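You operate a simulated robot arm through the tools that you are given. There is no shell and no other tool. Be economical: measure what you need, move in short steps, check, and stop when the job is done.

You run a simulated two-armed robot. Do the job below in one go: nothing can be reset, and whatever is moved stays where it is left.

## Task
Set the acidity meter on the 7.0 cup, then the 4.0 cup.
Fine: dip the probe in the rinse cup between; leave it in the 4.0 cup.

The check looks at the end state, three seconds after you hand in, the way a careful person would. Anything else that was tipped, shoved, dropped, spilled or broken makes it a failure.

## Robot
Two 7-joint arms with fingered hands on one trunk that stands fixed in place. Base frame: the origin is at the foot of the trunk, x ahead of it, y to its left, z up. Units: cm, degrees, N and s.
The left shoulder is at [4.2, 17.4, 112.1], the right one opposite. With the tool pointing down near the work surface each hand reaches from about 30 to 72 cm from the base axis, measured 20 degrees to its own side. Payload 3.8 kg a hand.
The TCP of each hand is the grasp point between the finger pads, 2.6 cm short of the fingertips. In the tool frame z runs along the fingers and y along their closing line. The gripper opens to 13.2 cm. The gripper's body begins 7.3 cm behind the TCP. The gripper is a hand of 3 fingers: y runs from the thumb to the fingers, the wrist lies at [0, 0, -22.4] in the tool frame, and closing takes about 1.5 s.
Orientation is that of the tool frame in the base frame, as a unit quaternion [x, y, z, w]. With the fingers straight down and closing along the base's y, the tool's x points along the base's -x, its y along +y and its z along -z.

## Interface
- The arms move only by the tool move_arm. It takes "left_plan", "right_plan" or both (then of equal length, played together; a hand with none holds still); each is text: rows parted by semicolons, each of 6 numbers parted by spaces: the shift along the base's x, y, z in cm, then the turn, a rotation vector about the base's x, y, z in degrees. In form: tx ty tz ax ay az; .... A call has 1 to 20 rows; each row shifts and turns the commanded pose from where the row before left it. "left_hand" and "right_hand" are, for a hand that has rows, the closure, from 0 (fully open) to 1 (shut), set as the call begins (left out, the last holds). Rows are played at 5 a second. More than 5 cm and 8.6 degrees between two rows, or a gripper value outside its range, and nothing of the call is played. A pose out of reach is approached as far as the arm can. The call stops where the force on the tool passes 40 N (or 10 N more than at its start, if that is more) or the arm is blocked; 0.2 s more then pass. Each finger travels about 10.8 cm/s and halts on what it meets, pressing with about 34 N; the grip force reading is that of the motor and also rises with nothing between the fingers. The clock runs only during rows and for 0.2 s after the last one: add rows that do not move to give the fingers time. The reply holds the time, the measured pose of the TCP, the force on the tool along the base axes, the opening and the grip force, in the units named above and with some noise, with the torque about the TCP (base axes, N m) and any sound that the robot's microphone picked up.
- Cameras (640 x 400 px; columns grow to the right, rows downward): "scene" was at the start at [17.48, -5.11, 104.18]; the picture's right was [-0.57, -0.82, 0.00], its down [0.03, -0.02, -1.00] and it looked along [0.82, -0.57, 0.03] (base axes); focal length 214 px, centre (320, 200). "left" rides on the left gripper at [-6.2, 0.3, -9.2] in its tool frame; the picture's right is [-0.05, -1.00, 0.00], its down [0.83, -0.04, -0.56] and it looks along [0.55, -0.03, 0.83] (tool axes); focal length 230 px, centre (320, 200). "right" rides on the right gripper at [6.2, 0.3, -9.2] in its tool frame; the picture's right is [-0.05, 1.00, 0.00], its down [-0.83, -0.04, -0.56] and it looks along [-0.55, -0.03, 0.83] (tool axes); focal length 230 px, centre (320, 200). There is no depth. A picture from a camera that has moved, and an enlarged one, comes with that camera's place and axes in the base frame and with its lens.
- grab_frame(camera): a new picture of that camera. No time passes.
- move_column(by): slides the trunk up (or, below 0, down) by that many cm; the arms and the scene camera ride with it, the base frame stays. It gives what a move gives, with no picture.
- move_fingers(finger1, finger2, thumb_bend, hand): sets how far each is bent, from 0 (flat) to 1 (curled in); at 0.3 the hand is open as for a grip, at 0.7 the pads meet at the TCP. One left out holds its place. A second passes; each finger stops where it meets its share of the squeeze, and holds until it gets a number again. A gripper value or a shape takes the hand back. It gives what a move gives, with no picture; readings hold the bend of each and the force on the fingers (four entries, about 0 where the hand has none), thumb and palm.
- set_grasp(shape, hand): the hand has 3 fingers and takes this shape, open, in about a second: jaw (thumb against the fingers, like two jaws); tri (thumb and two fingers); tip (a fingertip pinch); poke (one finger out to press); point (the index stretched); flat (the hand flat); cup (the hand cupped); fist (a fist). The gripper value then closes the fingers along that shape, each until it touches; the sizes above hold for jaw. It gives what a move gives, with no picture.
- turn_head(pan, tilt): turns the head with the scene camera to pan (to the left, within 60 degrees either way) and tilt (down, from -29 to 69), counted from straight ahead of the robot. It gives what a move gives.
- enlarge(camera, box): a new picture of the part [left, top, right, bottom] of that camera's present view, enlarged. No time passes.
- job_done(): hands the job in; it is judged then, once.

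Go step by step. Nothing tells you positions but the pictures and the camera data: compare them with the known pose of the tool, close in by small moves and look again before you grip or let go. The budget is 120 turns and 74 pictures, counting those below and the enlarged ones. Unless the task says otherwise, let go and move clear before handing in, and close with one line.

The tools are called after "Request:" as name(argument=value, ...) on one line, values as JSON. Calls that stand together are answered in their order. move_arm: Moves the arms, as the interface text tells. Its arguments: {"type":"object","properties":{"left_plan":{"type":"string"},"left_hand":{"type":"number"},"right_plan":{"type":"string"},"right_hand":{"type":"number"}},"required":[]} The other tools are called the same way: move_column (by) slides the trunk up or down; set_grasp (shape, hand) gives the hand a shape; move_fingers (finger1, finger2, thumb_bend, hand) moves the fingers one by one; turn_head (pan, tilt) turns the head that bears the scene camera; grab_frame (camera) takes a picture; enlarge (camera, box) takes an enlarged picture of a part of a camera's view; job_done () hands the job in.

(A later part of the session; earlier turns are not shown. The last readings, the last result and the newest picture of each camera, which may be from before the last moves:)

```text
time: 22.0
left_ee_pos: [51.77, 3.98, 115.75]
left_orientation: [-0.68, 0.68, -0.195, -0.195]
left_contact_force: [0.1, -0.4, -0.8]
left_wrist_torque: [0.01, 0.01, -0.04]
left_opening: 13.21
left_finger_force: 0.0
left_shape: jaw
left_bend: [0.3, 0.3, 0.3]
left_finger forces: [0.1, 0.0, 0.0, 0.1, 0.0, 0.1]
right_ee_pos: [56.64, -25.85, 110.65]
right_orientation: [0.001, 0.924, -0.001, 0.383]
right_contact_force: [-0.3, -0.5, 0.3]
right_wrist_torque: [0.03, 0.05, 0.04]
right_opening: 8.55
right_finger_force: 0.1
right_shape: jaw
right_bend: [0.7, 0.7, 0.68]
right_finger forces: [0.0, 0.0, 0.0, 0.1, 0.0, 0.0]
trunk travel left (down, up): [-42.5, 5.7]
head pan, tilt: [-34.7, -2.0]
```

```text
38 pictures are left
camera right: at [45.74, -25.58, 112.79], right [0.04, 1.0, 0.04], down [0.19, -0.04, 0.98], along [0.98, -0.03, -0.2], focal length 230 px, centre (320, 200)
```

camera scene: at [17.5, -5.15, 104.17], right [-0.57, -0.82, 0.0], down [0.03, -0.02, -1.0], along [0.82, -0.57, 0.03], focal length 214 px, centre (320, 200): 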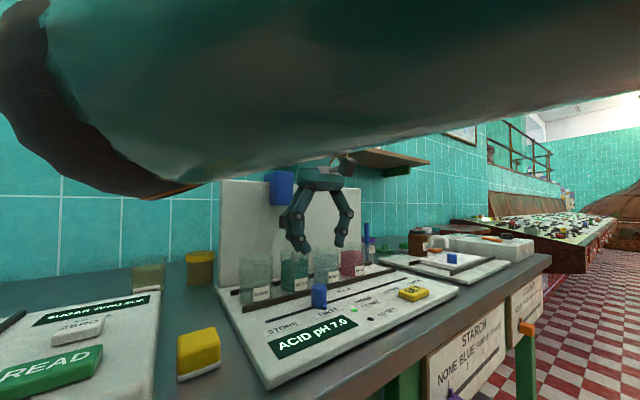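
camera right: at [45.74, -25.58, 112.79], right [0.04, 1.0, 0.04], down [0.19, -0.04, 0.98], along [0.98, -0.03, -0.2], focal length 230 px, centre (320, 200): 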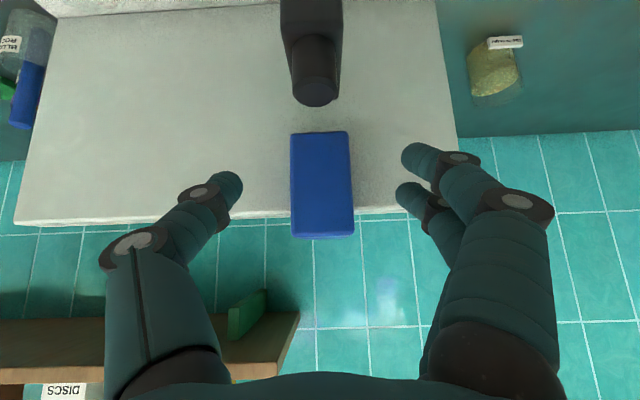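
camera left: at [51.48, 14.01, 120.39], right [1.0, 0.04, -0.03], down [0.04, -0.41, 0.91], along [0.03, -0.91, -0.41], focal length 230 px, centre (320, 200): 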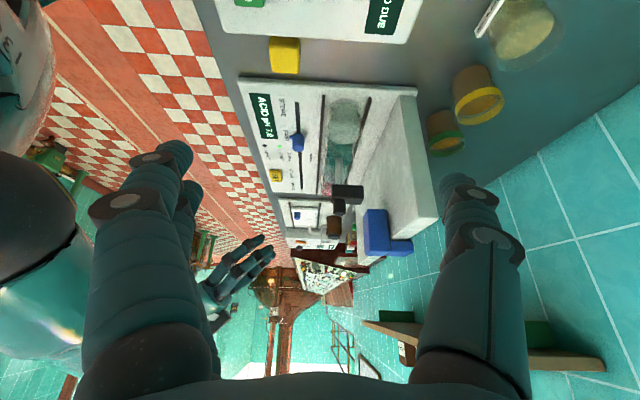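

Request:
move_arm(right_plan="2 0 -0.7 0 0 0;2 0 -0.7 0 0 0;1 0 -0.4 0 0 0;0.6 0 -0.2 0 0 0")

Request:
grab_frame(camera="right")

Request:
enlarge(camera="left", box=[290, 100, 450, 290])

```text
time: 23.0
left_ee_pos: [51.7, 3.95, 115.89]
left_orientation: [0.68, -0.679, 0.195, 0.195]
left_contact_force: [0.0, -0.3, 0.7]
left_wrist_torque: [0.02, -0.04, 0.01]
left_opening: 13.22
left_finger_force: 0.0
left_shape: jaw
left_bend: [0.3, 0.3, 0.3]
left_finger forces: [0.1, 0.0, 0.0, 0.0, 0.0, 0.0]
right_ee_pos: [61.98, -25.76, 108.58]
right_orientation: [0.0, 0.924, 0.001, 0.382]
right_contact_force: [-1.4, 0.8, -0.4]
right_wrist_torque: [-0.02, 0.03, 0.05]
right_opening: 8.52
right_finger_force: 0.1
right_shape: jaw
right_bend: [0.7, 0.71, 0.68]
right_finger forces: [0.0, 2.0, 0.0, 0.0, 0.0, 0.0]
trunk travel left (down, up): [-42.5, 5.7]
head pan, tilt: [-34.7, -2.0]
```

```text
37 pictures are left
camera right: at [51.18, -25.58, 110.77], right [0.04, 1.0, 0.04], down [0.2, -0.04, 0.98], along [0.98, -0.03, -0.2], focal length 230 px, centre (320, 200)
```

right: 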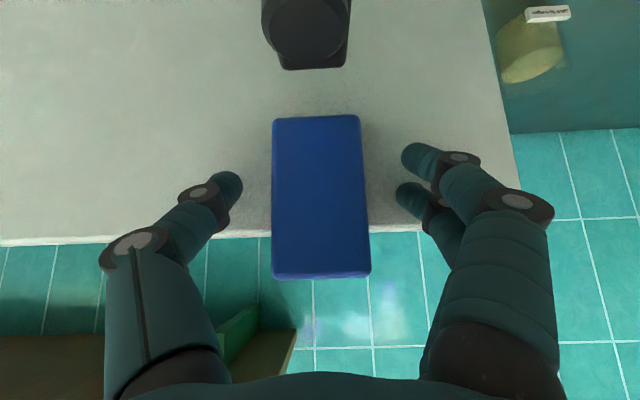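

```text
2.11 times, centred on (370, 195) of left
camera zoom: at [51.43, 14.0, 120.42], right [1.0, 0.04, -0.03], down [0.04, -0.41, 0.91], along [0.03, -0.91, -0.41], focal length 484 px, centre (215, 210)
```

zoom: 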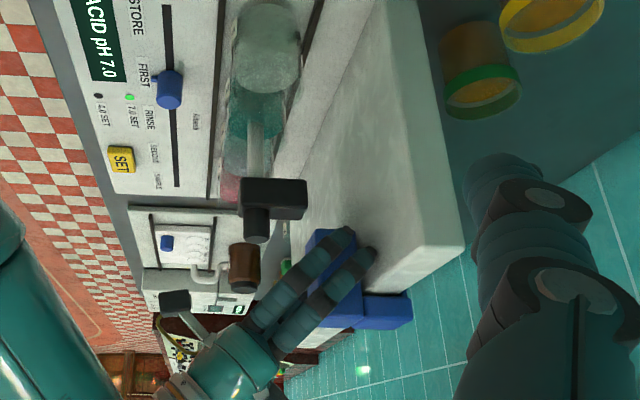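

A fingertip lightly touches the board; I'll back off slightly and close gently on the block.

Request:
move_arm(right_plan="-0.5 -0.1 0 0 0 0;0 0 0 0 0 0;0 0 0 0 0 0;0 0 0 0 0 0", right_hand=0.72)

Request:
grab_frame(camera="right")

```text
time: 24.0
left_ee_pos: [51.83, 3.87, 115.73]
left_orientation: [-0.679, 0.68, -0.195, -0.196]
left_contact_force: [0.3, -0.2, 0.1]
left_wrist_torque: [-0.01, 0.0, -0.01]
left_opening: 13.19
left_finger_force: 0.0
left_shape: jaw
left_bend: [0.3, 0.3, 0.3]
left_finger forces: [0.1, 0.0, 0.0, 0.0, 0.0, 0.0]
right_ee_pos: [61.66, -25.99, 108.54]
right_orientation: [0.001, 0.924, 0.0, 0.383]
right_contact_force: [4.0, 1.0, 0.0]
right_wrist_torque: [0.01, -0.08, -0.01]
right_opening: 3.72
right_finger_force: 33.7
right_shape: jaw
right_bend: [0.73, 0.73, 0.7]
right_finger forces: [15.5, 15.4, 0.0, 0.0, 30.9, 0.0]
trunk travel left (down, up): [-42.5, 5.7]
head pan, tilt: [-34.7, -2.0]
```

```text
35 pictures are left
camera right: at [50.82, -25.66, 110.77], right [0.04, 1.0, 0.04], down [0.2, -0.04, 0.98], along [0.98, -0.03, -0.2], focal length 230 px, centre (320, 200)
```

right: 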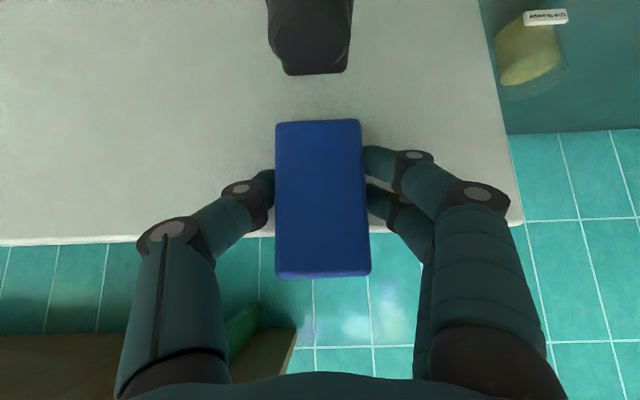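

Gripped firmly. A gentle lift test of 0.6 cm now.

Request:
move_arm(right_plan="0 0 0.2 0 0 0;0 0 0.2 0 0 0;0 0 0.2 0 0 0")

Request:
enlarge(camera="left", box=[290, 100, 450, 290])

```text
time: 24.8
left_ee_pos: [51.96, 3.98, 115.62]
left_orientation: [0.68, -0.679, 0.195, 0.195]
left_contact_force: [0.1, 0.4, 0.3]
left_wrist_torque: [0.03, 0.0, -0.03]
left_opening: 13.19
left_finger_force: 0.0
left_shape: jaw
left_bend: [0.3, 0.3, 0.3]
left_finger forces: [0.0, 0.0, 0.0, 0.0, 0.1, 0.0]
right_ee_pos: [61.66, -25.9, 108.83]
right_orientation: [0.0, 0.926, 0.0, 0.377]
right_contact_force: [0.9, 0.9, -20.4]
right_wrist_torque: [-0.05, 0.19, 0.0]
right_opening: 3.68
right_finger_force: 34.0
right_shape: jaw
right_bend: [0.73, 0.73, 0.7]
right_finger forces: [15.4, 15.9, 0.0, 0.0, 30.0, 0.0]
trunk travel left (down, up): [-42.5, 5.7]
head pan, tilt: [-34.7, -2.0]
```

```text
2.11 times, centred on (370, 195) of left
camera zoom: at [51.69, 13.96, 120.23], right [1.0, 0.04, -0.03], down [0.05, -0.41, 0.91], along [0.03, -0.91, -0.41], focal length 484 px, centre (215, 210)
```

zoom: 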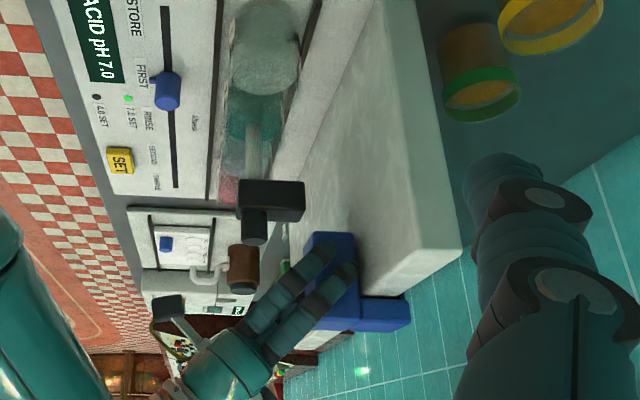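

The block resists (20 N), so it isn't the lift. I'll relax it, release, and try the black probe holder instead.

Request:
move_arm(right_plan="0 0 -0.3 0 0 0;0 0 -0.3 0 0 0")

Request:
move_arm(right_plan="0 0 0 0 0 0;0 0 0 0 0 0;0 0 0 0 0 0;-2 0 1 0 0 0;-3 0 1 0 0 0;-3 0 0 0 0 0;-2 0 0 0 0 0", right_hand=0.4)

Request:
grab_frame(camera="right")

Request:
grab_frame(camera="scene")

```text
time: 25.4
left_ee_pos: [51.94, 3.84, 115.75]
left_orientation: [-0.68, 0.68, -0.195, -0.194]
left_contact_force: [0.0, -0.6, 0.3]
left_wrist_torque: [-0.03, 0.01, -0.01]
left_opening: 13.19
left_finger_force: 0.1
left_shape: jaw
left_bend: [0.3, 0.3, 0.3]
left_finger forces: [0.0, 0.0, 0.0, 0.0, 0.1, 0.0]
right_ee_pos: [61.69, -25.91, 108.72]
right_orientation: [0.0, 0.924, -0.001, 0.383]
right_contact_force: [-3.4, 1.8, -14.0]
right_wrist_torque: [-0.01, 0.19, 0.03]
right_opening: 3.69
right_finger_force: 33.6
right_shape: jaw
right_bend: [0.73, 0.73, 0.7]
right_finger forces: [15.8, 16.0, 0.1, 0.0, 30.7, 0.0]
trunk travel left (down, up): [-42.5, 5.7]
head pan, tilt: [-34.7, -2.0]
```

```text
time: 27.0
left_ee_pos: [51.79, 3.94, 115.83]
left_orientation: [-0.679, 0.68, -0.195, -0.196]
left_contact_force: [-0.8, -0.2, -0.2]
left_wrist_torque: [0.0, 0.0, -0.03]
left_opening: 13.19
left_finger_force: 0.1
left_shape: jaw
left_bend: [0.3, 0.3, 0.3]
left_finger forces: [0.0, 0.1, 0.0, 0.1, 0.1, 0.0]
right_ee_pos: [51.52, -25.9, 110.68]
right_orientation: [0.001, 0.924, -0.001, 0.383]
right_contact_force: [-0.5, 0.0, 0.0]
right_wrist_torque: [0.03, -0.01, 0.02]
right_opening: 7.87
right_finger_force: 0.1
right_shape: jaw
right_bend: [0.71, 0.71, 0.71]
right_finger forces: [0.1, 0.0, 0.0, 0.0, 0.0, 0.0]
trunk travel left (down, up): [-42.5, 5.7]
head pan, tilt: [-34.7, -2.0]
```

```text
33 pictures are left
camera right: at [40.67, -25.64, 112.87], right [0.04, 1.0, 0.04], down [0.19, -0.04, 0.98], along [0.98, -0.03, -0.2], focal length 230 px, centre (320, 200)
```

right: 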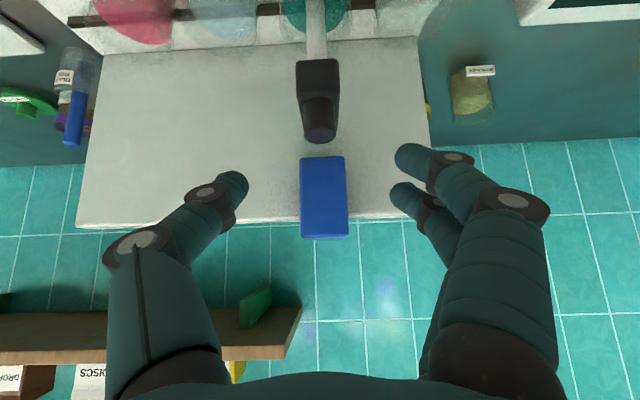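

```text
32 pictures are left
camera scene: at [17.47, -5.11, 104.18], right [-0.57, -0.82, 0.0], down [0.03, -0.02, -1.0], along [0.82, -0.57, 0.03], focal length 214 px, centre (320, 200)
```

scene: 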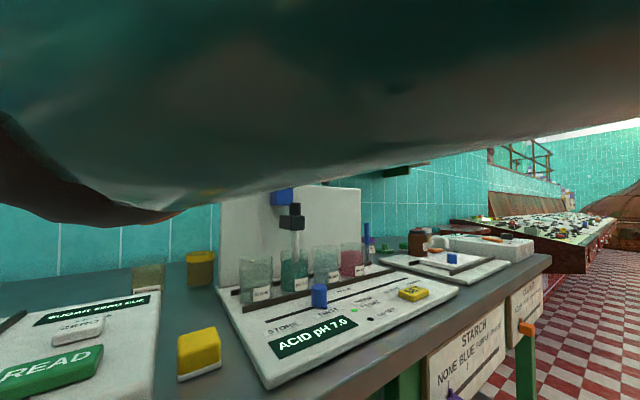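

Holder body is at about (57, -26, 100.7). I'll move the open fingers around it.

Request:
move_arm(right_plan="1.1 0 -1.7 0 0 0;1.1 0 -1.7 0 0 0;1.1 0 -1.7 0 0 0;1.1 0 -1.7 0 0 0;1.1 -0.1 -1.5 0 0 0")

Request:
grab_frame(camera="right")

Request:
enlarge(camera="left", box=[290, 100, 450, 290])

```text
time: 28.2
left_ee_pos: [51.81, 3.82, 115.92]
left_orientation: [-0.679, 0.68, -0.195, -0.195]
left_contact_force: [-1.4, 0.0, -0.1]
left_wrist_torque: [-0.01, 0.01, 0.02]
left_opening: 13.21
left_finger_force: 0.1
left_shape: jaw
left_bend: [0.3, 0.3, 0.3]
left_finger forces: [0.1, 0.0, 0.0, 0.1, 0.1, 0.0]
right_ee_pos: [57.26, -26.04, 102.23]
right_orientation: [0.001, 0.924, 0.0, 0.383]
right_contact_force: [0.4, 0.5, -0.5]
right_wrist_torque: [0.03, -0.01, -0.02]
right_opening: 7.88
right_finger_force: 0.0
right_shape: jaw
right_bend: [0.71, 0.71, 0.71]
right_finger forces: [0.0, 0.0, 0.0, 0.1, 0.0, 0.1]
trunk travel left (down, up): [-42.5, 5.7]
head pan, tilt: [-34.7, -2.0]
```

```text
31 pictures are left
camera right: at [46.3, -25.78, 104.49], right [0.04, 1.0, 0.04], down [0.2, -0.04, 0.98], along [0.98, -0.03, -0.2], focal length 230 px, centre (320, 200)
```

right: 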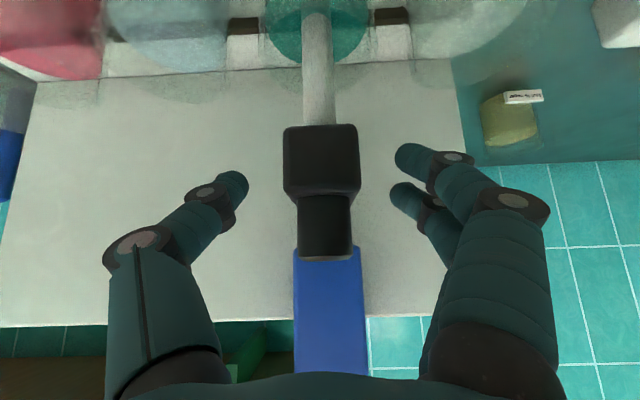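

```text
2.11 times, centred on (370, 195) of left
camera zoom: at [51.51, 14.0, 120.38], right [1.0, 0.04, -0.03], down [0.04, -0.41, 0.91], along [0.03, -0.91, -0.41], focal length 484 px, centre (215, 210)
```

zoom: 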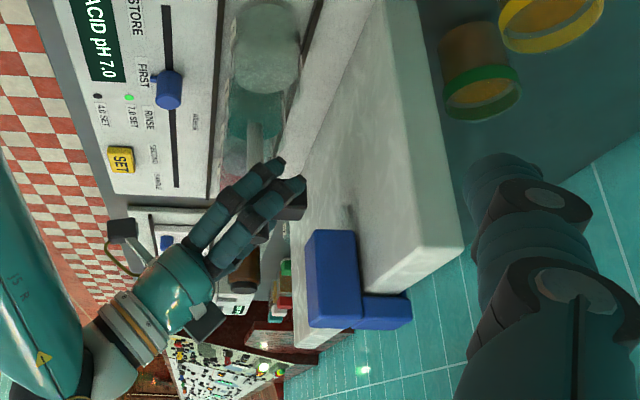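

Well aligned. Close gently and try a small lift.

Request:
move_arm(right_plan="0 0 0 0 0 0;0 0 0 0 0 0;0 0 0 0 0 0;0 0 0 0 0 0", right_hand=0.76)

Request:
move_arm(right_plan="0 0 0.2 0 0 0;0 0 0.2 0 0 0;0 0 0.2 0 0 0")

Request:
enlarge(camera="left", box=[290, 100, 450, 290])

```text
time: 29.2
left_ee_pos: [51.77, 3.9, 115.76]
left_orientation: [0.68, -0.68, 0.194, 0.195]
left_contact_force: [-0.7, 0.1, -0.2]
left_wrist_torque: [-0.02, 0.01, -0.01]
left_opening: 13.2
left_finger_force: 0.0
left_shape: jaw
left_bend: [0.3, 0.3, 0.3]
left_finger forces: [0.1, 0.0, 0.0, 0.1, 0.0, 0.1]
right_ee_pos: [57.12, -25.99, 102.34]
right_orientation: [0.0, 0.924, -0.001, 0.382]
right_contact_force: [-0.1, 0.5, -0.4]
right_wrist_torque: [0.04, 0.04, -0.01]
right_opening: 3.21
right_finger_force: 0.0
right_shape: jaw
right_bend: [0.73, 0.73, 0.7]
right_finger forces: [0.4, 0.3, 0.0, 0.1, 0.1, 0.1]
trunk travel left (down, up): [-42.5, 5.7]
head pan, tilt: [-34.7, -2.0]
```

```text
time: 30.0
left_ee_pos: [51.84, 3.97, 115.81]
left_orientation: [0.68, -0.679, 0.195, 0.195]
left_contact_force: [0.1, 0.0, -0.5]
left_wrist_torque: [-0.01, 0.03, 0.0]
left_opening: 13.18
left_finger_force: 0.0
left_shape: jaw
left_bend: [0.3, 0.3, 0.3]
left_finger forces: [0.1, 0.1, 0.0, 0.0, 0.0, 0.0]
right_ee_pos: [57.04, -25.98, 102.92]
right_orientation: [0.001, 0.924, 0.0, 0.383]
right_contact_force: [-0.4, 0.7, -0.6]
right_wrist_torque: [0.02, 0.03, 0.02]
right_opening: 3.23
right_finger_force: 0.0
right_shape: jaw
right_bend: [0.73, 0.73, 0.7]
right_finger forces: [0.3, 0.3, 0.0, 0.0, 0.0, 0.0]
trunk travel left (down, up): [-42.5, 5.7]
head pan, tilt: [-34.7, -2.0]
```

```text
2.11 times, centred on (370, 195) of left
camera zoom: at [51.5, 14.02, 120.39], right [1.0, 0.04, -0.03], down [0.04, -0.41, 0.91], along [0.03, -0.91, -0.41], focal length 484 px, centre (215, 210)
```

zoom: 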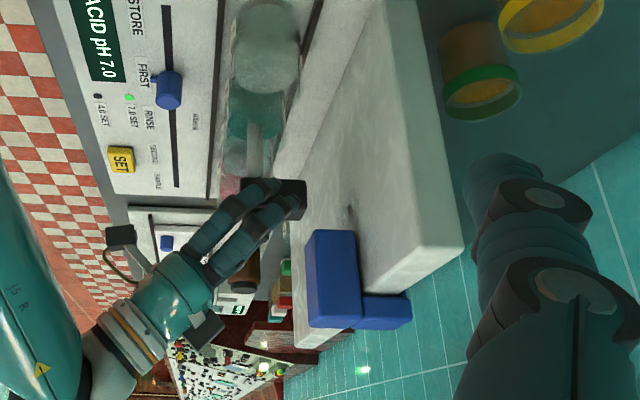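

Contact was too light and it slipped. I'll go back down, grip properly and lift a little.

Request:
move_arm(right_plan="0 0 -0.6 0 0 0;0 0 0 0 0 0;0 0 0 0 0 0", right_hand=0.82)

Request:
move_arm(right_plan="0 0 0.2 0 0 0;0 0 0.2 0 0 0;0 0 0.2 0 0 0")

Request:
enlarge(camera="left", box=[290, 100, 450, 290])

```text
time: 30.8
left_ee_pos: [51.77, 3.91, 115.91]
left_orientation: [0.68, -0.679, 0.196, 0.194]
left_contact_force: [-0.6, 0.7, 0.0]
left_wrist_torque: [0.03, 0.01, 0.02]
left_opening: 13.18
left_finger_force: 0.1
left_shape: jaw
left_bend: [0.3, 0.3, 0.3]
left_finger forces: [0.1, 0.0, 0.1, 0.1, 0.0, 0.1]
right_ee_pos: [57.06, -25.91, 102.64]
right_orientation: [0.0, 0.923, -0.002, 0.386]
right_contact_force: [6.2, -0.2, 17.0]
right_wrist_torque: [0.03, -0.27, 0.05]
right_opening: 2.72
right_finger_force: 33.9
right_shape: jaw
right_bend: [0.73, 0.73, 0.71]
right_finger forces: [15.7, 15.7, 0.0, 0.0, 31.5, 0.1]
trunk travel left (down, up): [-42.5, 5.7]
head pan, tilt: [-34.7, -2.0]
```

```text
time: 31.6
left_ee_pos: [51.8, 3.94, 115.75]
left_orientation: [0.68, -0.679, 0.196, 0.195]
left_contact_force: [0.0, -0.8, 0.0]
left_wrist_torque: [-0.03, 0.01, -0.02]
left_opening: 13.2
left_finger_force: 0.0
left_shape: jaw
left_bend: [0.3, 0.3, 0.3]
left_finger forces: [0.0, 0.0, 0.0, 0.0, 0.0, 0.1]
right_ee_pos: [57.1, -25.91, 102.73]
right_orientation: [0.0, 0.924, 0.0, 0.381]
right_contact_force: [8.2, 1.2, 5.0]
right_wrist_torque: [0.05, -0.23, 0.03]
right_opening: 2.75
right_finger_force: 34.1
right_shape: jaw
right_bend: [0.73, 0.73, 0.71]
right_finger forces: [15.6, 15.9, 0.0, 0.0, 30.1, 0.0]
trunk travel left (down, up): [-42.5, 5.7]
head pan, tilt: [-34.7, -2.0]
```

```text
2.11 times, centred on (370, 195) of left
camera zoom: at [51.56, 14.05, 120.32], right [1.0, 0.04, -0.03], down [0.04, -0.41, 0.91], along [0.03, -0.91, -0.41], focal length 484 px, centre (215, 210)
```

zoom: 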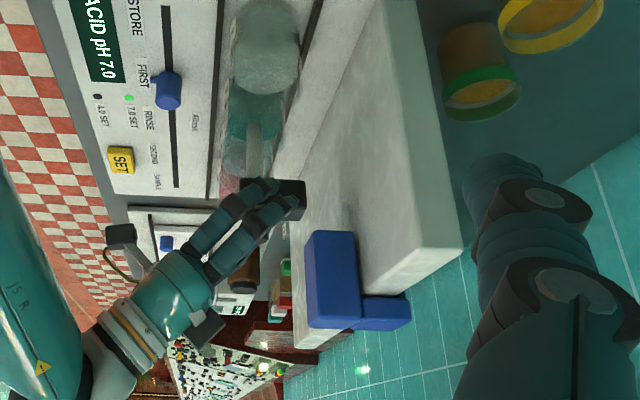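

Request:
move_arm(right_plan="0 0 0.2 0 0 0;0 0 0.2 0 0 0;0 0 0.2 0 0 0;0 0 0.2 0 0 0")

Request:
enlarge(camera="left", box=[290, 100, 450, 290])

```text
time: 32.6
left_ee_pos: [52.02, 3.88, 115.75]
left_orientation: [0.68, -0.68, 0.195, 0.195]
left_contact_force: [-0.5, -0.7, 0.5]
left_wrist_torque: [0.0, -0.03, 0.0]
left_opening: 13.18
left_finger_force: 0.0
left_shape: jaw
left_bend: [0.3, 0.3, 0.3]
left_finger forces: [0.1, 0.0, 0.0, 0.0, 0.0, 0.0]
right_ee_pos: [57.16, -26.02, 103.61]
right_orientation: [0.0, 0.924, -0.001, 0.383]
right_contact_force: [5.1, 0.5, -0.9]
right_wrist_torque: [0.01, -0.01, 0.04]
right_opening: 2.74
right_finger_force: 33.9
right_shape: jaw
right_bend: [0.73, 0.73, 0.71]
right_finger forces: [15.3, 15.6, 0.1, 0.1, 30.2, 0.0]
trunk travel left (down, up): [-42.5, 5.7]
head pan, tilt: [-34.7, -2.0]
```

```text
2.11 times, centred on (370, 195) of left
camera zoom: at [51.57, 14.01, 120.35], right [1.0, 0.04, -0.03], down [0.04, -0.41, 0.91], along [0.03, -0.91, -0.41], focal length 484 px, centre (215, 210)
```

zoom: 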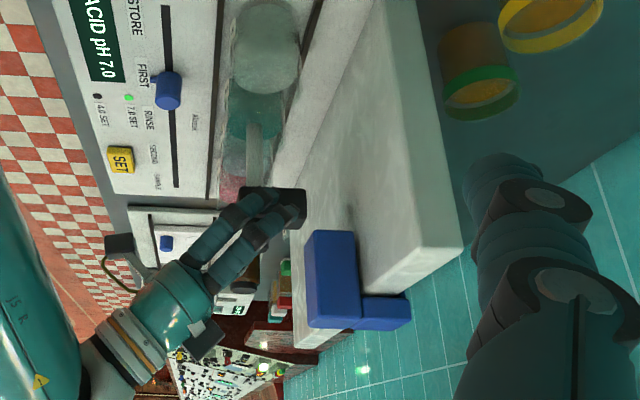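

The black holder does lift freely. I'll keep hold of it and lift the probe further out of the cup.

Request:
move_arm(right_plan="0 0 0.5 0 0 0;0 0 0.5 0 0 0;0 0 0.5 0 0 0;0 0 0.5 0 0 0;0 0 0.5 0 0 0;0 0 0.5 0 0 0")

Request:
enlarge(camera="left", box=[290, 100, 450, 290])

Request:
grab_frame(camera="right")

```text
time: 34.0
left_ee_pos: [51.81, 3.9, 115.79]
left_orientation: [0.68, -0.68, 0.195, 0.195]
left_contact_force: [0.0, -0.4, 0.1]
left_wrist_torque: [0.01, 0.0, 0.01]
left_opening: 13.2
left_finger_force: 0.0
left_shape: jaw
left_bend: [0.3, 0.3, 0.3]
left_finger forces: [0.0, 0.0, 0.0, 0.0, 0.1, 0.0]
right_ee_pos: [57.1, -26.03, 106.6]
right_orientation: [0.0, 0.924, -0.001, 0.382]
right_contact_force: [6.1, 1.0, -0.9]
right_wrist_torque: [0.03, -0.07, 0.04]
right_opening: 2.72
right_finger_force: 33.7
right_shape: jaw
right_bend: [0.73, 0.73, 0.71]
right_finger forces: [15.3, 15.7, 0.1, 0.1, 30.3, 0.0]
trunk travel left (down, up): [-42.5, 5.7]
head pan, tilt: [-34.7, -2.0]
```

```text
2.11 times, centred on (370, 195) of left
camera zoom: at [51.57, 14.01, 120.36], right [1.0, 0.04, -0.03], down [0.04, -0.41, 0.91], along [0.03, -0.91, -0.41], focal length 484 px, centre (215, 210)
```

zoom: 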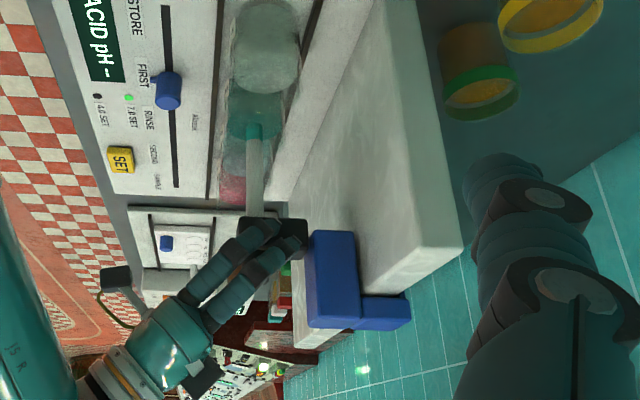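

```text
25 pictures are left
camera right: at [46.29, -25.77, 108.83], right [0.04, 1.0, 0.04], down [0.2, -0.04, 0.98], along [0.98, -0.03, -0.2], focal length 230 px, centre (320, 200)
```

right: 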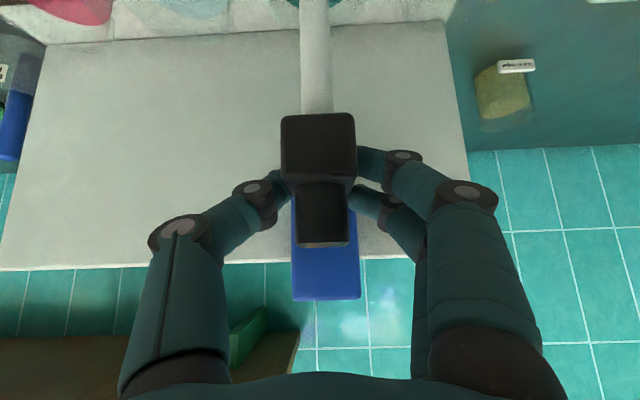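

The display shows "–": the probe is out of the liquid. Need to clear the rim: another ~4 cm, watching for a stop.

Request:
move_arm(right_plan="0 0 0.5 0 0 0;0 0 0.5 0 0 0;0 0 0.5 0 0 0;0 0 0.5 0 0 0")

Request:
move_arm(right_plan="0 0 0.4 0 0 0;0 0 0.4 0 0 0;0 0 0.4 0 0 0;0 0 0.4 0 0 0")

Request:
enlarge(camera="left", box=[290, 100, 450, 290])

```text
time: 35.0
left_ee_pos: [51.86, 3.81, 115.84]
left_orientation: [-0.68, 0.68, -0.195, -0.195]
left_contact_force: [0.8, -0.6, -0.1]
left_wrist_torque: [0.05, 0.03, -0.02]
left_opening: 13.18
left_finger_force: 0.0
left_shape: jaw
left_bend: [0.3, 0.3, 0.3]
left_finger forces: [0.0, 0.0, 0.0, 0.0, 0.2, 0.0]
right_ee_pos: [57.17, -26.03, 108.78]
right_orientation: [0.001, 0.924, -0.001, 0.383]
right_contact_force: [5.8, 2.2, -1.1]
right_wrist_torque: [0.05, -0.04, 0.02]
right_opening: 2.72
right_finger_force: 34.2
right_shape: jaw
right_bend: [0.73, 0.73, 0.71]
right_finger forces: [15.7, 15.8, 0.0, 0.1, 29.9, 0.0]
trunk travel left (down, up): [-42.5, 5.7]
head pan, tilt: [-34.7, -2.0]
```

```text
time: 36.0
left_ee_pos: [51.96, 3.9, 115.87]
left_orientation: [0.68, -0.679, 0.195, 0.195]
left_contact_force: [-0.3, 0.1, 0.0]
left_wrist_torque: [0.01, -0.07, 0.0]
left_opening: 13.18
left_finger_force: 0.0
left_shape: jaw
left_bend: [0.3, 0.3, 0.3]
left_finger forces: [0.0, 0.0, 0.0, 0.0, 0.0, 0.0]
right_ee_pos: [57.06, -25.8, 110.41]
right_orientation: [-0.001, 0.924, -0.001, 0.382]
right_contact_force: [5.8, -0.6, -0.6]
right_wrist_torque: [0.02, -0.05, 0.0]
right_opening: 2.73
right_finger_force: 34.0
right_shape: jaw
right_bend: [0.73, 0.73, 0.71]
right_finger forces: [15.2, 15.3, 0.0, 0.0, 30.3, 0.0]
trunk travel left (down, up): [-42.5, 5.7]
head pan, tilt: [-34.7, -2.0]
```

```text
2.11 times, centred on (370, 195) of left
camera zoom: at [51.59, 14.01, 120.35], right [1.0, 0.04, -0.03], down [0.04, -0.41, 0.91], along [0.03, -0.91, -0.41], focal length 484 px, centre (215, 210)
```

zoom: 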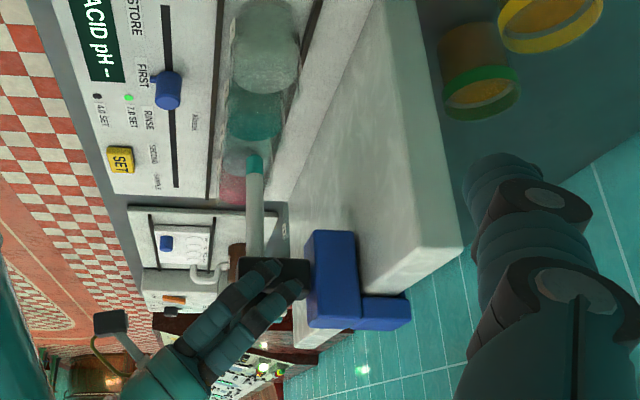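

The tip is at z≈95.8, about rim height. Lift another 1.6 cm for clearance.

Request:
move_arm(right_plan="0 0 0.4 0 0 0;0 0 0.4 0 0 0;0 0 0.4 0 0 0;0 0 0.4 0 0 0")

Request:
enlarge(camera="left", box=[280, 90, 380, 230])

Request:
grab_frame(camera="scene")

```text
time: 37.0
left_ee_pos: [51.95, 3.86, 115.83]
left_orientation: [-0.679, 0.68, -0.194, -0.196]
left_contact_force: [0.0, -0.6, 0.1]
left_wrist_torque: [0.02, 0.03, -0.01]
left_opening: 13.18
left_finger_force: 0.1
left_shape: jaw
left_bend: [0.3, 0.3, 0.3]
left_finger forces: [0.1, 0.0, 0.1, 0.1, 0.0, 0.0]
right_ee_pos: [57.41, -26.05, 112.03]
right_orientation: [0.0, 0.923, -0.002, 0.385]
right_contact_force: [3.9, 0.7, -11.5]
right_wrist_torque: [0.16, -0.03, 0.15]
right_opening: 1.69
right_finger_force: 34.4
right_shape: jaw
right_bend: [0.72, 0.77, 0.74]
right_finger forces: [14.6, 0.0, 0.0, 0.1, 16.0, 0.0]
trunk travel left (down, up): [-42.5, 5.7]
head pan, tilt: [-34.7, -2.0]
```

```text
2.86 times, centred on (330, 160) of left
camera zoom: at [51.68, 13.99, 120.37], right [1.0, 0.04, -0.03], down [0.04, -0.41, 0.91], along [0.03, -0.91, -0.41], focal length 657 px, centre (291, 314)
```

zoom: 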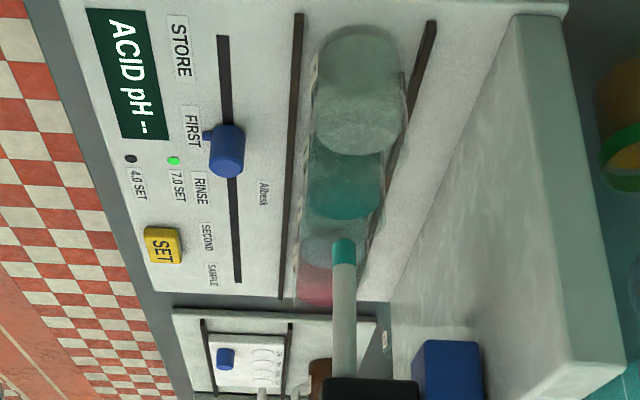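

```text
22 pictures are left
camera scene: at [17.66, -5.12, 104.18], right [-0.57, -0.82, 0.0], down [0.03, -0.02, -1.0], along [0.82, -0.57, 0.03], focal length 214 px, centre (320, 200)
```

scene: 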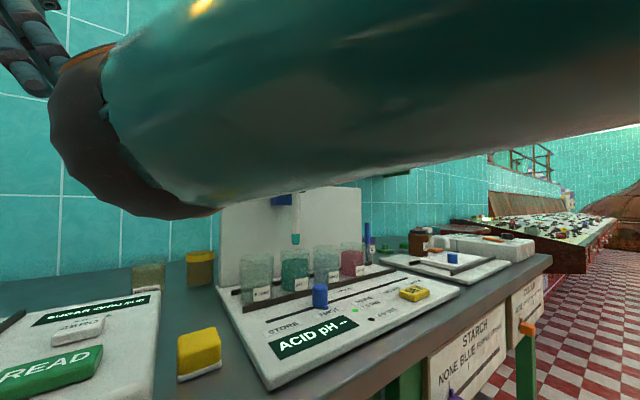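

The tip is now just clear of the rim and the holder reached its top stop. I'll check the grip.

Request:
grab_frame(camera="right")

```text
21 pictures are left
camera right: at [46.42, -25.79, 114.19], right [0.04, 1.0, 0.03], down [0.19, -0.04, 0.98], along [0.98, -0.03, -0.19], focal length 230 px, centre (320, 200)
```

right: 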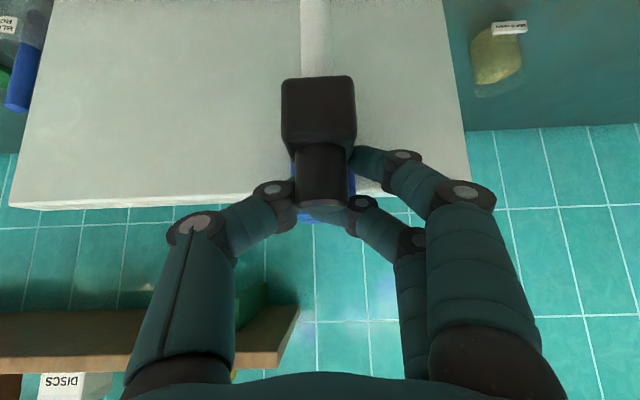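

The grip slid onto the stub but still holds. I'll relax slightly and slide the carriage toward RINSE (7.7 cm) with the probe raised.

Request:
move_arm(right_plan="0 0 -0.15 0 0 0;0 -0.5 0 0 0 0;0 -0.5 0 0 0 0;0 -0.5 0 0 0 0")

Request:
enlarge(camera="scene", box=[220, 180, 400, 340])

```text
time: 38.0
left_ee_pos: [52.1, 4.01, 115.73]
left_orientation: [-0.679, 0.68, -0.194, -0.195]
left_contact_force: [-0.3, 0.0, 0.7]
left_wrist_torque: [0.0, 0.0, -0.02]
left_opening: 13.2
left_finger_force: 0.1
left_shape: jaw
left_bend: [0.3, 0.3, 0.3]
left_finger forces: [0.0, 0.1, 0.0, 0.0, 0.0, 0.0]
right_ee_pos: [57.26, -27.51, 111.79]
right_orientation: [0.0, 0.923, -0.001, 0.384]
right_contact_force: [12.5, 0.8, 0.5]
right_wrist_torque: [0.12, -0.16, 0.13]
right_opening: 1.68
right_finger_force: 34.0
right_shape: jaw
right_bend: [0.72, 0.77, 0.74]
right_finger forces: [15.5, 0.1, 0.0, 0.0, 24.0, 0.0]
trunk travel left (down, up): [-42.5, 5.7]
head pan, tilt: [-34.7, -2.0]
```

```text
2.50 times, centred on (310, 260) of scene
camera zoom: at [17.62, -5.11, 104.16], right [-0.57, -0.82, 0.0], down [0.03, -0.02, -1.0], along [0.82, -0.57, 0.03], focal length 536 px, centre (345, 50)
```

zoom: 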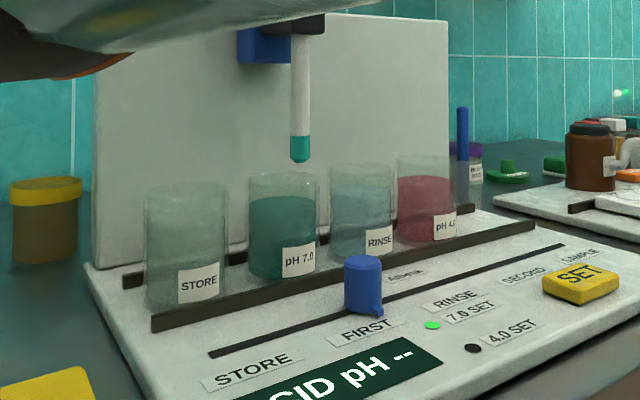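

The probe clears the rim by about 1 cm and the knob follows. Continue to RINSE.

Request:
move_arm(right_plan="0 -0.6 0 0 0 0;0 -0.6 0 0 0 0;0 -0.6 0 0 0 0;0 -0.6 0 0 0 0;0 -0.6 0 0 0 0;0 -0.6 0 0 0 0;0 -0.6 0 0 0 0;0 -0.6 0 0 0 0;0 -0.6 0 0 0 0;0 -0.8 0 0 0 0")

Request:
enlarge(camera="scene", box=[220, 180, 400, 340])

Request:
enlarge(camera="left", box=[280, 90, 380, 230])

```text
time: 40.2
left_ee_pos: [52.07, 3.93, 115.77]
left_orientation: [0.68, -0.68, 0.194, 0.195]
left_contact_force: [0.7, 0.1, 0.3]
left_wrist_torque: [-0.01, 0.03, -0.02]
left_opening: 13.19
left_finger_force: 0.1
left_shape: jaw
left_bend: [0.3, 0.3, 0.3]
left_finger forces: [0.0, 0.1, 0.0, 0.1, 0.0, 0.0]
right_ee_pos: [57.19, -33.6, 111.83]
right_orientation: [0.0, 0.924, 0.0, 0.383]
right_contact_force: [15.0, -0.5, 0.5]
right_wrist_torque: [0.15, -0.17, 0.11]
right_opening: 1.68
right_finger_force: 33.7
right_shape: jaw
right_bend: [0.72, 0.77, 0.74]
right_finger forces: [14.8, 0.0, 0.0, 0.1, 25.1, 0.0]
trunk travel left (down, up): [-42.5, 5.7]
head pan, tilt: [-34.7, -2.0]
```

```text
2.50 times, centred on (310, 260) of scene
camera zoom: at [17.65, -5.12, 104.15], right [-0.57, -0.82, 0.0], down [0.03, -0.02, -1.0], along [0.82, -0.57, 0.03], focal length 536 px, centre (345, 50)
```

zoom: 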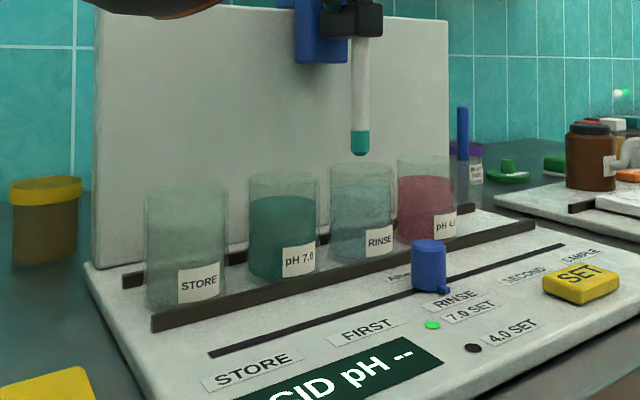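

```text
2.86 times, centred on (330, 160) of left
camera zoom: at [51.69, 13.99, 120.3], right [1.0, 0.04, -0.03], down [0.04, -0.41, 0.91], along [0.03, -0.91, -0.41], focal length 657 px, centre (291, 314)
```

zoom: 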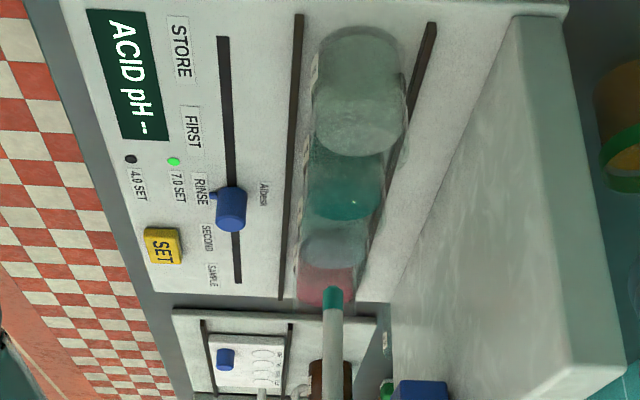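

Centred over the RINSE cup. Lower about 7 cm to dip.

Request:
move_arm(right_plan="0 0 -0.6 0 0 0;0 0 -0.6 0 0 0;0 0 -0.6 0 0 0;0 0 -0.6 0 0 0;0 0 -0.6 0 0 0;0 0 -0.6 0 0 0;0 0 -0.6 0 0 0;0 0 -0.6 0 0 0;0 0 -0.6 0 0 0;0 0 -0.6 0 0 0;0 0 -0.6 0 0 0;0 0 -0.4 0 0 0;0 0 0 0 0 0;0 0 0 0 0 0;0 0 0 0 0 0")

Request:
enlarge(camera="scene", box=[220, 180, 400, 340])

Request:
grab_frame(camera="right")

```text
time: 43.4
left_ee_pos: [51.85, 3.86, 115.79]
left_orientation: [-0.679, 0.68, -0.195, -0.195]
left_contact_force: [0.7, -0.5, 0.0]
left_wrist_torque: [-0.01, -0.01, 0.0]
left_opening: 13.18
left_finger_force: 0.0
left_shape: jaw
left_bend: [0.3, 0.3, 0.3]
left_finger forces: [0.0, 0.0, 0.0, 0.1, 0.0, 0.0]
right_ee_pos: [57.28, -33.67, 104.67]
right_orientation: [0.0, 0.924, 0.0, 0.382]
right_contact_force: [8.6, -0.5, -0.9]
right_wrist_torque: [0.15, -0.08, 0.06]
right_opening: 1.72
right_finger_force: 34.2
right_shape: jaw
right_bend: [0.72, 0.77, 0.74]
right_finger forces: [15.3, 0.0, 0.0, 0.1, 22.8, 0.0]
trunk travel left (down, up): [-42.5, 5.7]
head pan, tilt: [-34.7, -2.0]
```

```text
2.50 times, centred on (310, 260) of scene
camera zoom: at [17.58, -5.12, 104.16], right [-0.57, -0.82, 0.0], down [0.03, -0.02, -1.0], along [0.82, -0.57, 0.03], focal length 536 px, centre (345, 50)
```

zoom: 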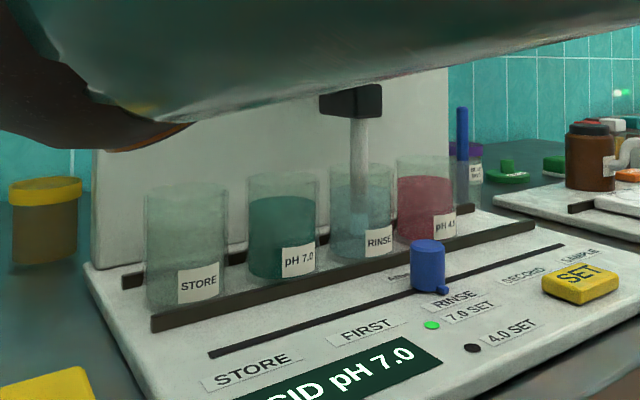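

```text
16 pictures are left
camera right: at [46.42, -33.39, 106.84], right [0.04, 1.0, 0.04], down [0.2, -0.04, 0.98], along [0.98, -0.03, -0.2], focal length 230 px, centre (320, 200)
```

right: 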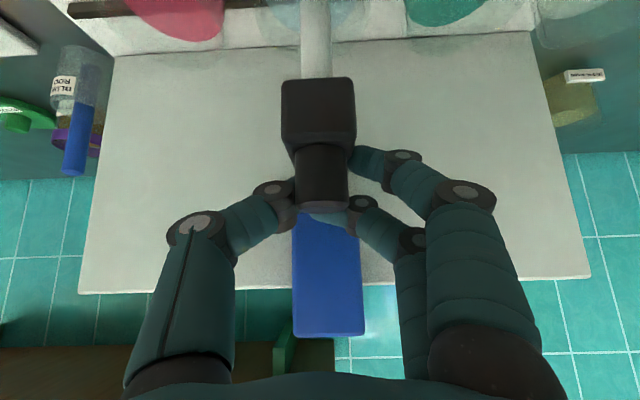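

Dipped in the rinse cup. While it sits there I'll re-grip the holder lower for a firmer hold.

Request:
move_arm(right_plan="0 0 0 0 0 0;0 0 0 0 0 0;0 0 0 0 0 0;0 0 0 0 0 0;0 0 -0.6 0 0 0;0 0 -0.6 0 0 0;0 0 -0.6 0 0 0;0 0 -0.6 0 0 0;0 0 0 0 0 0", right_hand=0.5)

Request:
grab_frame(camera="right")

```text
time: 45.4
left_ee_pos: [51.81, 3.84, 115.83]
left_orientation: [0.68, -0.68, 0.195, 0.195]
left_contact_force: [1.2, 0.9, -0.1]
left_wrist_torque: [-0.01, -0.01, -0.01]
left_opening: 13.15
left_finger_force: 0.1
left_shape: jaw
left_bend: [0.3, 0.3, 0.3]
left_finger forces: [0.0, 0.0, 0.0, 0.0, 0.0, 0.1]
right_ee_pos: [57.03, -33.67, 102.37]
right_orientation: [0.0, 0.924, -0.001, 0.383]
right_contact_force: [1.0, -0.2, -0.7]
right_wrist_torque: [0.0, -0.02, -0.03]
right_opening: 6.51
right_finger_force: 0.1
right_shape: jaw
right_bend: [0.73, 0.73, 0.7]
right_finger forces: [0.1, 0.1, 0.0, 0.0, 0.0, 0.0]
trunk travel left (down, up): [-42.5, 5.7]
head pan, tilt: [-34.7, -2.0]
```

```text
15 pictures are left
camera right: at [46.23, -33.44, 104.52], right [0.04, 1.0, 0.04], down [0.19, -0.04, 0.98], along [0.98, -0.03, -0.2], focal length 230 px, centre (320, 200)
```

right: 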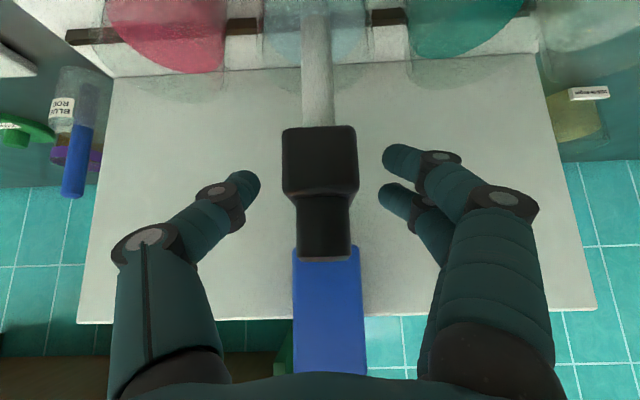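

Request:
move_arm(right_plan="0 0 -0.5 0 0 0;0 0 0 0 0 0")

Request:
move_arm(right_plan="0 0 0 0 0 0;0 0 0 0 0 0;0 0 0 0 0 0;0 0 0 0 0 0;0 0 0 0 0 0", right_hand=0.82)

Request:
move_arm(right_plan="0 0 0.5 0 0 0;0 0 0.5 0 0 0;0 0 0.5 0 0 0;0 0 0.5 0 0 0;0 0 0.5 0 0 0;0 0 0.5 0 0 0;0 0 0.5 0 0 0;0 0 0.5 0 0 0;0 0 0.5 0 0 0;0 0 0.5 0 0 0;0 0 0.5 0 0 0;0 0 0.5 0 0 0;0 0 0.5 0 0 0;0 0 0.5 0 0 0;0 0 0.5 0 0 0;0 0 0.5 0 0 0;0 0 0.4 0 0 0")

Request:
enlarge(camera="scene", box=[220, 180, 400, 340])

```text
time: 46.0
left_ee_pos: [51.87, 4.02, 115.84]
left_orientation: [0.68, -0.68, 0.195, 0.195]
left_contact_force: [0.8, 0.7, 0.5]
left_wrist_torque: [0.0, -0.01, 0.03]
left_opening: 13.17
left_finger_force: 0.1
left_shape: jaw
left_bend: [0.3, 0.3, 0.3]
left_finger forces: [0.0, 0.0, 0.1, 0.0, 0.0, 0.0]
right_ee_pos: [57.04, -33.72, 101.89]
right_orientation: [0.0, 0.924, -0.001, 0.383]
right_contact_force: [-0.5, 0.6, -0.1]
right_wrist_torque: [0.01, -0.02, -0.02]
right_opening: 6.51
right_finger_force: 0.0
right_shape: jaw
right_bend: [0.73, 0.73, 0.7]
right_finger forces: [0.0, 0.0, 0.0, 0.1, 0.0, 0.0]
trunk travel left (down, up): [-42.5, 5.7]
head pan, tilt: [-34.7, -2.0]
```

```text
time: 47.2
left_ee_pos: [51.73, 3.91, 115.81]
left_orientation: [0.68, -0.679, 0.195, 0.196]
left_contact_force: [-0.9, 0.5, -0.8]
left_wrist_torque: [-0.03, 0.0, 0.0]
left_opening: 13.19
left_finger_force: 0.1
left_shape: jaw
left_bend: [0.3, 0.3, 0.3]
left_finger forces: [0.0, 0.0, 0.0, 0.0, 0.0, 0.0]
right_ee_pos: [57.09, -33.71, 101.88]
right_orientation: [0.0, 0.924, -0.001, 0.383]
right_contact_force: [1.7, 0.9, -0.9]
right_wrist_torque: [0.02, -0.01, -0.01]
right_opening: 2.54
right_finger_force: 34.0
right_shape: jaw
right_bend: [0.73, 0.73, 0.7]
right_finger forces: [15.5, 15.5, 0.1, 0.0, 30.6, 0.1]
trunk travel left (down, up): [-42.5, 5.7]
head pan, tilt: [-34.7, -2.0]
```

```text
time: 50.8
left_ee_pos: [51.95, 3.83, 115.69]
left_orientation: [0.68, -0.68, 0.194, 0.196]
left_contact_force: [0.3, -0.7, 0.8]
left_wrist_torque: [-0.02, -0.04, -0.01]
left_opening: 13.19
left_finger_force: 0.1
left_shape: jaw
left_bend: [0.3, 0.3, 0.3]
left_finger forces: [0.0, 0.0, 0.0, 0.1, 0.0, 0.0]
right_ee_pos: [57.09, -33.65, 109.65]
right_orientation: [0.003, 0.927, 0.001, 0.375]
right_contact_force: [-5.1, 2.3, -32.7]
right_wrist_torque: [-0.05, 0.45, 0.12]
right_opening: 2.53
right_finger_force: 33.7
right_shape: jaw
right_bend: [0.73, 0.73, 0.7]
right_finger forces: [14.7, 15.4, 0.0, 0.0, 29.1, 0.0]
trunk travel left (down, up): [-42.5, 5.7]
head pan, tilt: [-34.7, -2.0]
```

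```text
2.50 times, centred on (310, 260) of scene
camera zoom: at [17.62, -5.21, 104.08], right [-0.57, -0.82, 0.0], down [0.03, -0.02, -1.0], along [0.82, -0.57, 0.03], focal length 536 px, centre (345, 50)
```

zoom: 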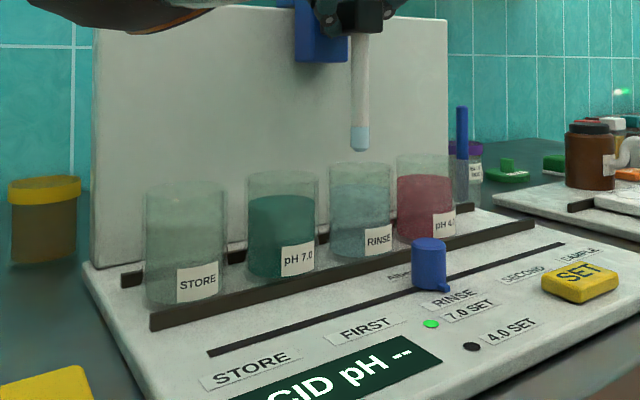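

Raised to the stop, tip clear. Relax 0.5 cm and slide on to SECOND.

Request:
move_arm(right_plan="0 0 -0.5 0 0 0;0 -0.6 0 0 0 0;0 -0.6 0 0 0 0;0 -0.6 0 0 0 0;0 -0.6 0 0 0 0;0 -0.6 0 0 0 0;0 -0.6 0 0 0 0;0 -0.6 0 0 0 0;0 -0.6 0 0 0 0;0 -0.6 0 0 0 0;0 -0.6 0 0 0 0;0 -0.6 0 0 0 0;0 -0.6 0 0 0 0;0 -0.55 0 0 0 0")

Request:
enlarge(camera="scene", box=[260, 180, 440, 340])

Request:
enlarge(camera="left", box=[280, 90, 380, 230])

```text
time: 53.8
left_ee_pos: [51.89, 3.76, 115.64]
left_orientation: [-0.679, 0.68, -0.195, -0.195]
left_contact_force: [-0.5, -0.6, 0.4]
left_wrist_torque: [-0.03, 0.01, -0.01]
left_opening: 13.22
left_finger_force: 0.0
left_shape: jaw
left_bend: [0.3, 0.3, 0.3]
left_finger forces: [0.1, 0.0, 0.1, 0.0, 0.0, 0.1]
right_ee_pos: [57.12, -41.47, 109.58]
right_orientation: [0.001, 0.925, 0.0, 0.381]
right_contact_force: [-4.0, 1.6, -22.3]
right_wrist_torque: [0.0, 0.34, 0.0]
right_opening: 2.55
right_finger_force: 33.9
right_shape: jaw
right_bend: [0.73, 0.73, 0.7]
right_finger forces: [15.6, 15.6, 0.0, 0.0, 29.7, 0.0]
trunk travel left (down, up): [-42.5, 5.7]
head pan, tilt: [-34.7, -2.0]
```

```text
2.50 times, centred on (350, 260) of scene
camera zoom: at [17.58, -5.19, 104.15], right [-0.57, -0.82, 0.0], down [0.03, -0.02, -1.0], along [0.82, -0.57, 0.03], focal length 536 px, centre (245, 50)
```

zoom: 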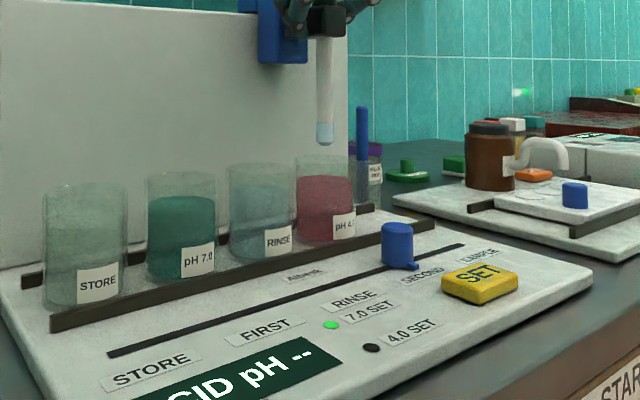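

```text
2.86 times, centred on (330, 160) of left
camera zoom: at [51.61, 13.91, 120.34], right [1.0, 0.04, -0.03], down [0.04, -0.41, 0.91], along [0.03, -0.91, -0.41], focal length 657 px, centre (291, 314)
```

zoom: 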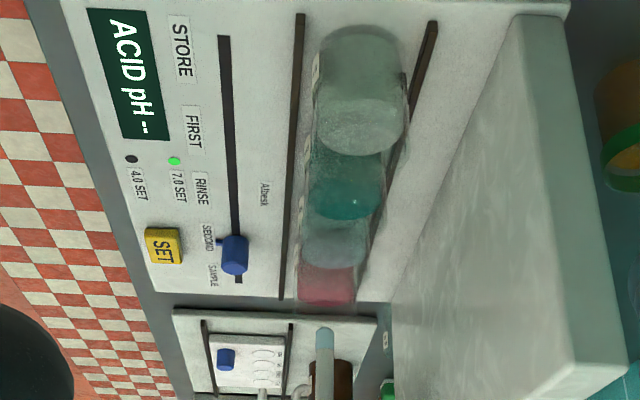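

Centred over the 4.0 cup. Lower fully.

Request:
move_arm(right_plan="0 0 -0.5 0 0 0;0 0 -0.5 0 0 0;0 0 -0.5 0 0 0;0 0 -0.5 0 0 0;0 0 -0.5 0 0 0;0 0 -0.5 0 0 0;0 0 -0.5 0 0 0;0 0 -0.5 0 0 0;0 0 -0.5 0 0 0;0 0 -0.5 0 0 0;0 0 -0.5 0 0 0;0 0 -0.5 0 0 0;0 0 -0.5 0 0 0;0 0 -0.5 0 0 0;0 0 -0.5 0 0 0;0 0 -0.2 0 0 0")

Request:
enlarge(camera="scene", box=[260, 180, 440, 340])

```text
time: 57.2
left_ee_pos: [51.89, 3.88, 115.88]
left_orientation: [0.68, -0.679, 0.196, 0.195]
left_contact_force: [-0.5, 0.4, 0.0]
left_wrist_torque: [0.02, 0.01, -0.02]
left_opening: 13.21
left_finger_force: 0.0
left_shape: jaw
left_bend: [0.3, 0.3, 0.3]
left_finger forces: [0.0, 0.0, 0.1, 0.0, 0.1, 0.1]
right_ee_pos: [57.11, -41.32, 102.06]
right_orientation: [0.001, 0.924, -0.001, 0.383]
right_contact_force: [2.0, -0.6, 0.8]
right_wrist_torque: [0.04, -0.03, -0.01]
right_opening: 2.52
right_finger_force: 33.9
right_shape: jaw
right_bend: [0.73, 0.73, 0.7]
right_finger forces: [16.4, 15.6, 0.0, 0.1, 32.2, 0.1]
trunk travel left (down, up): [-42.5, 5.7]
head pan, tilt: [-34.7, -2.0]
```

```text
2.50 times, centred on (350, 260) of scene
camera zoom: at [17.5, -5.11, 104.18], right [-0.57, -0.82, 0.0], down [0.03, -0.02, -1.0], along [0.82, -0.57, 0.03], focal length 536 px, centre (245, 50)
```

zoom: 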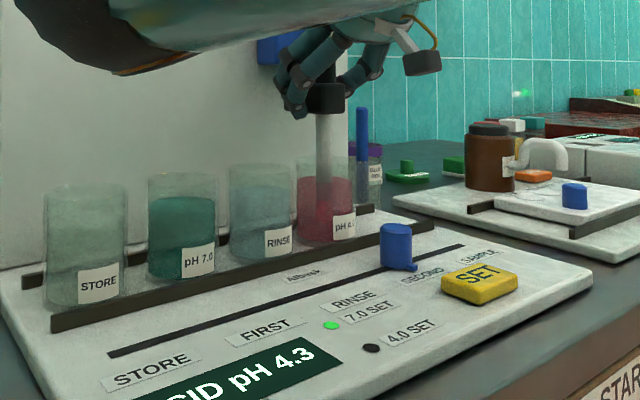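

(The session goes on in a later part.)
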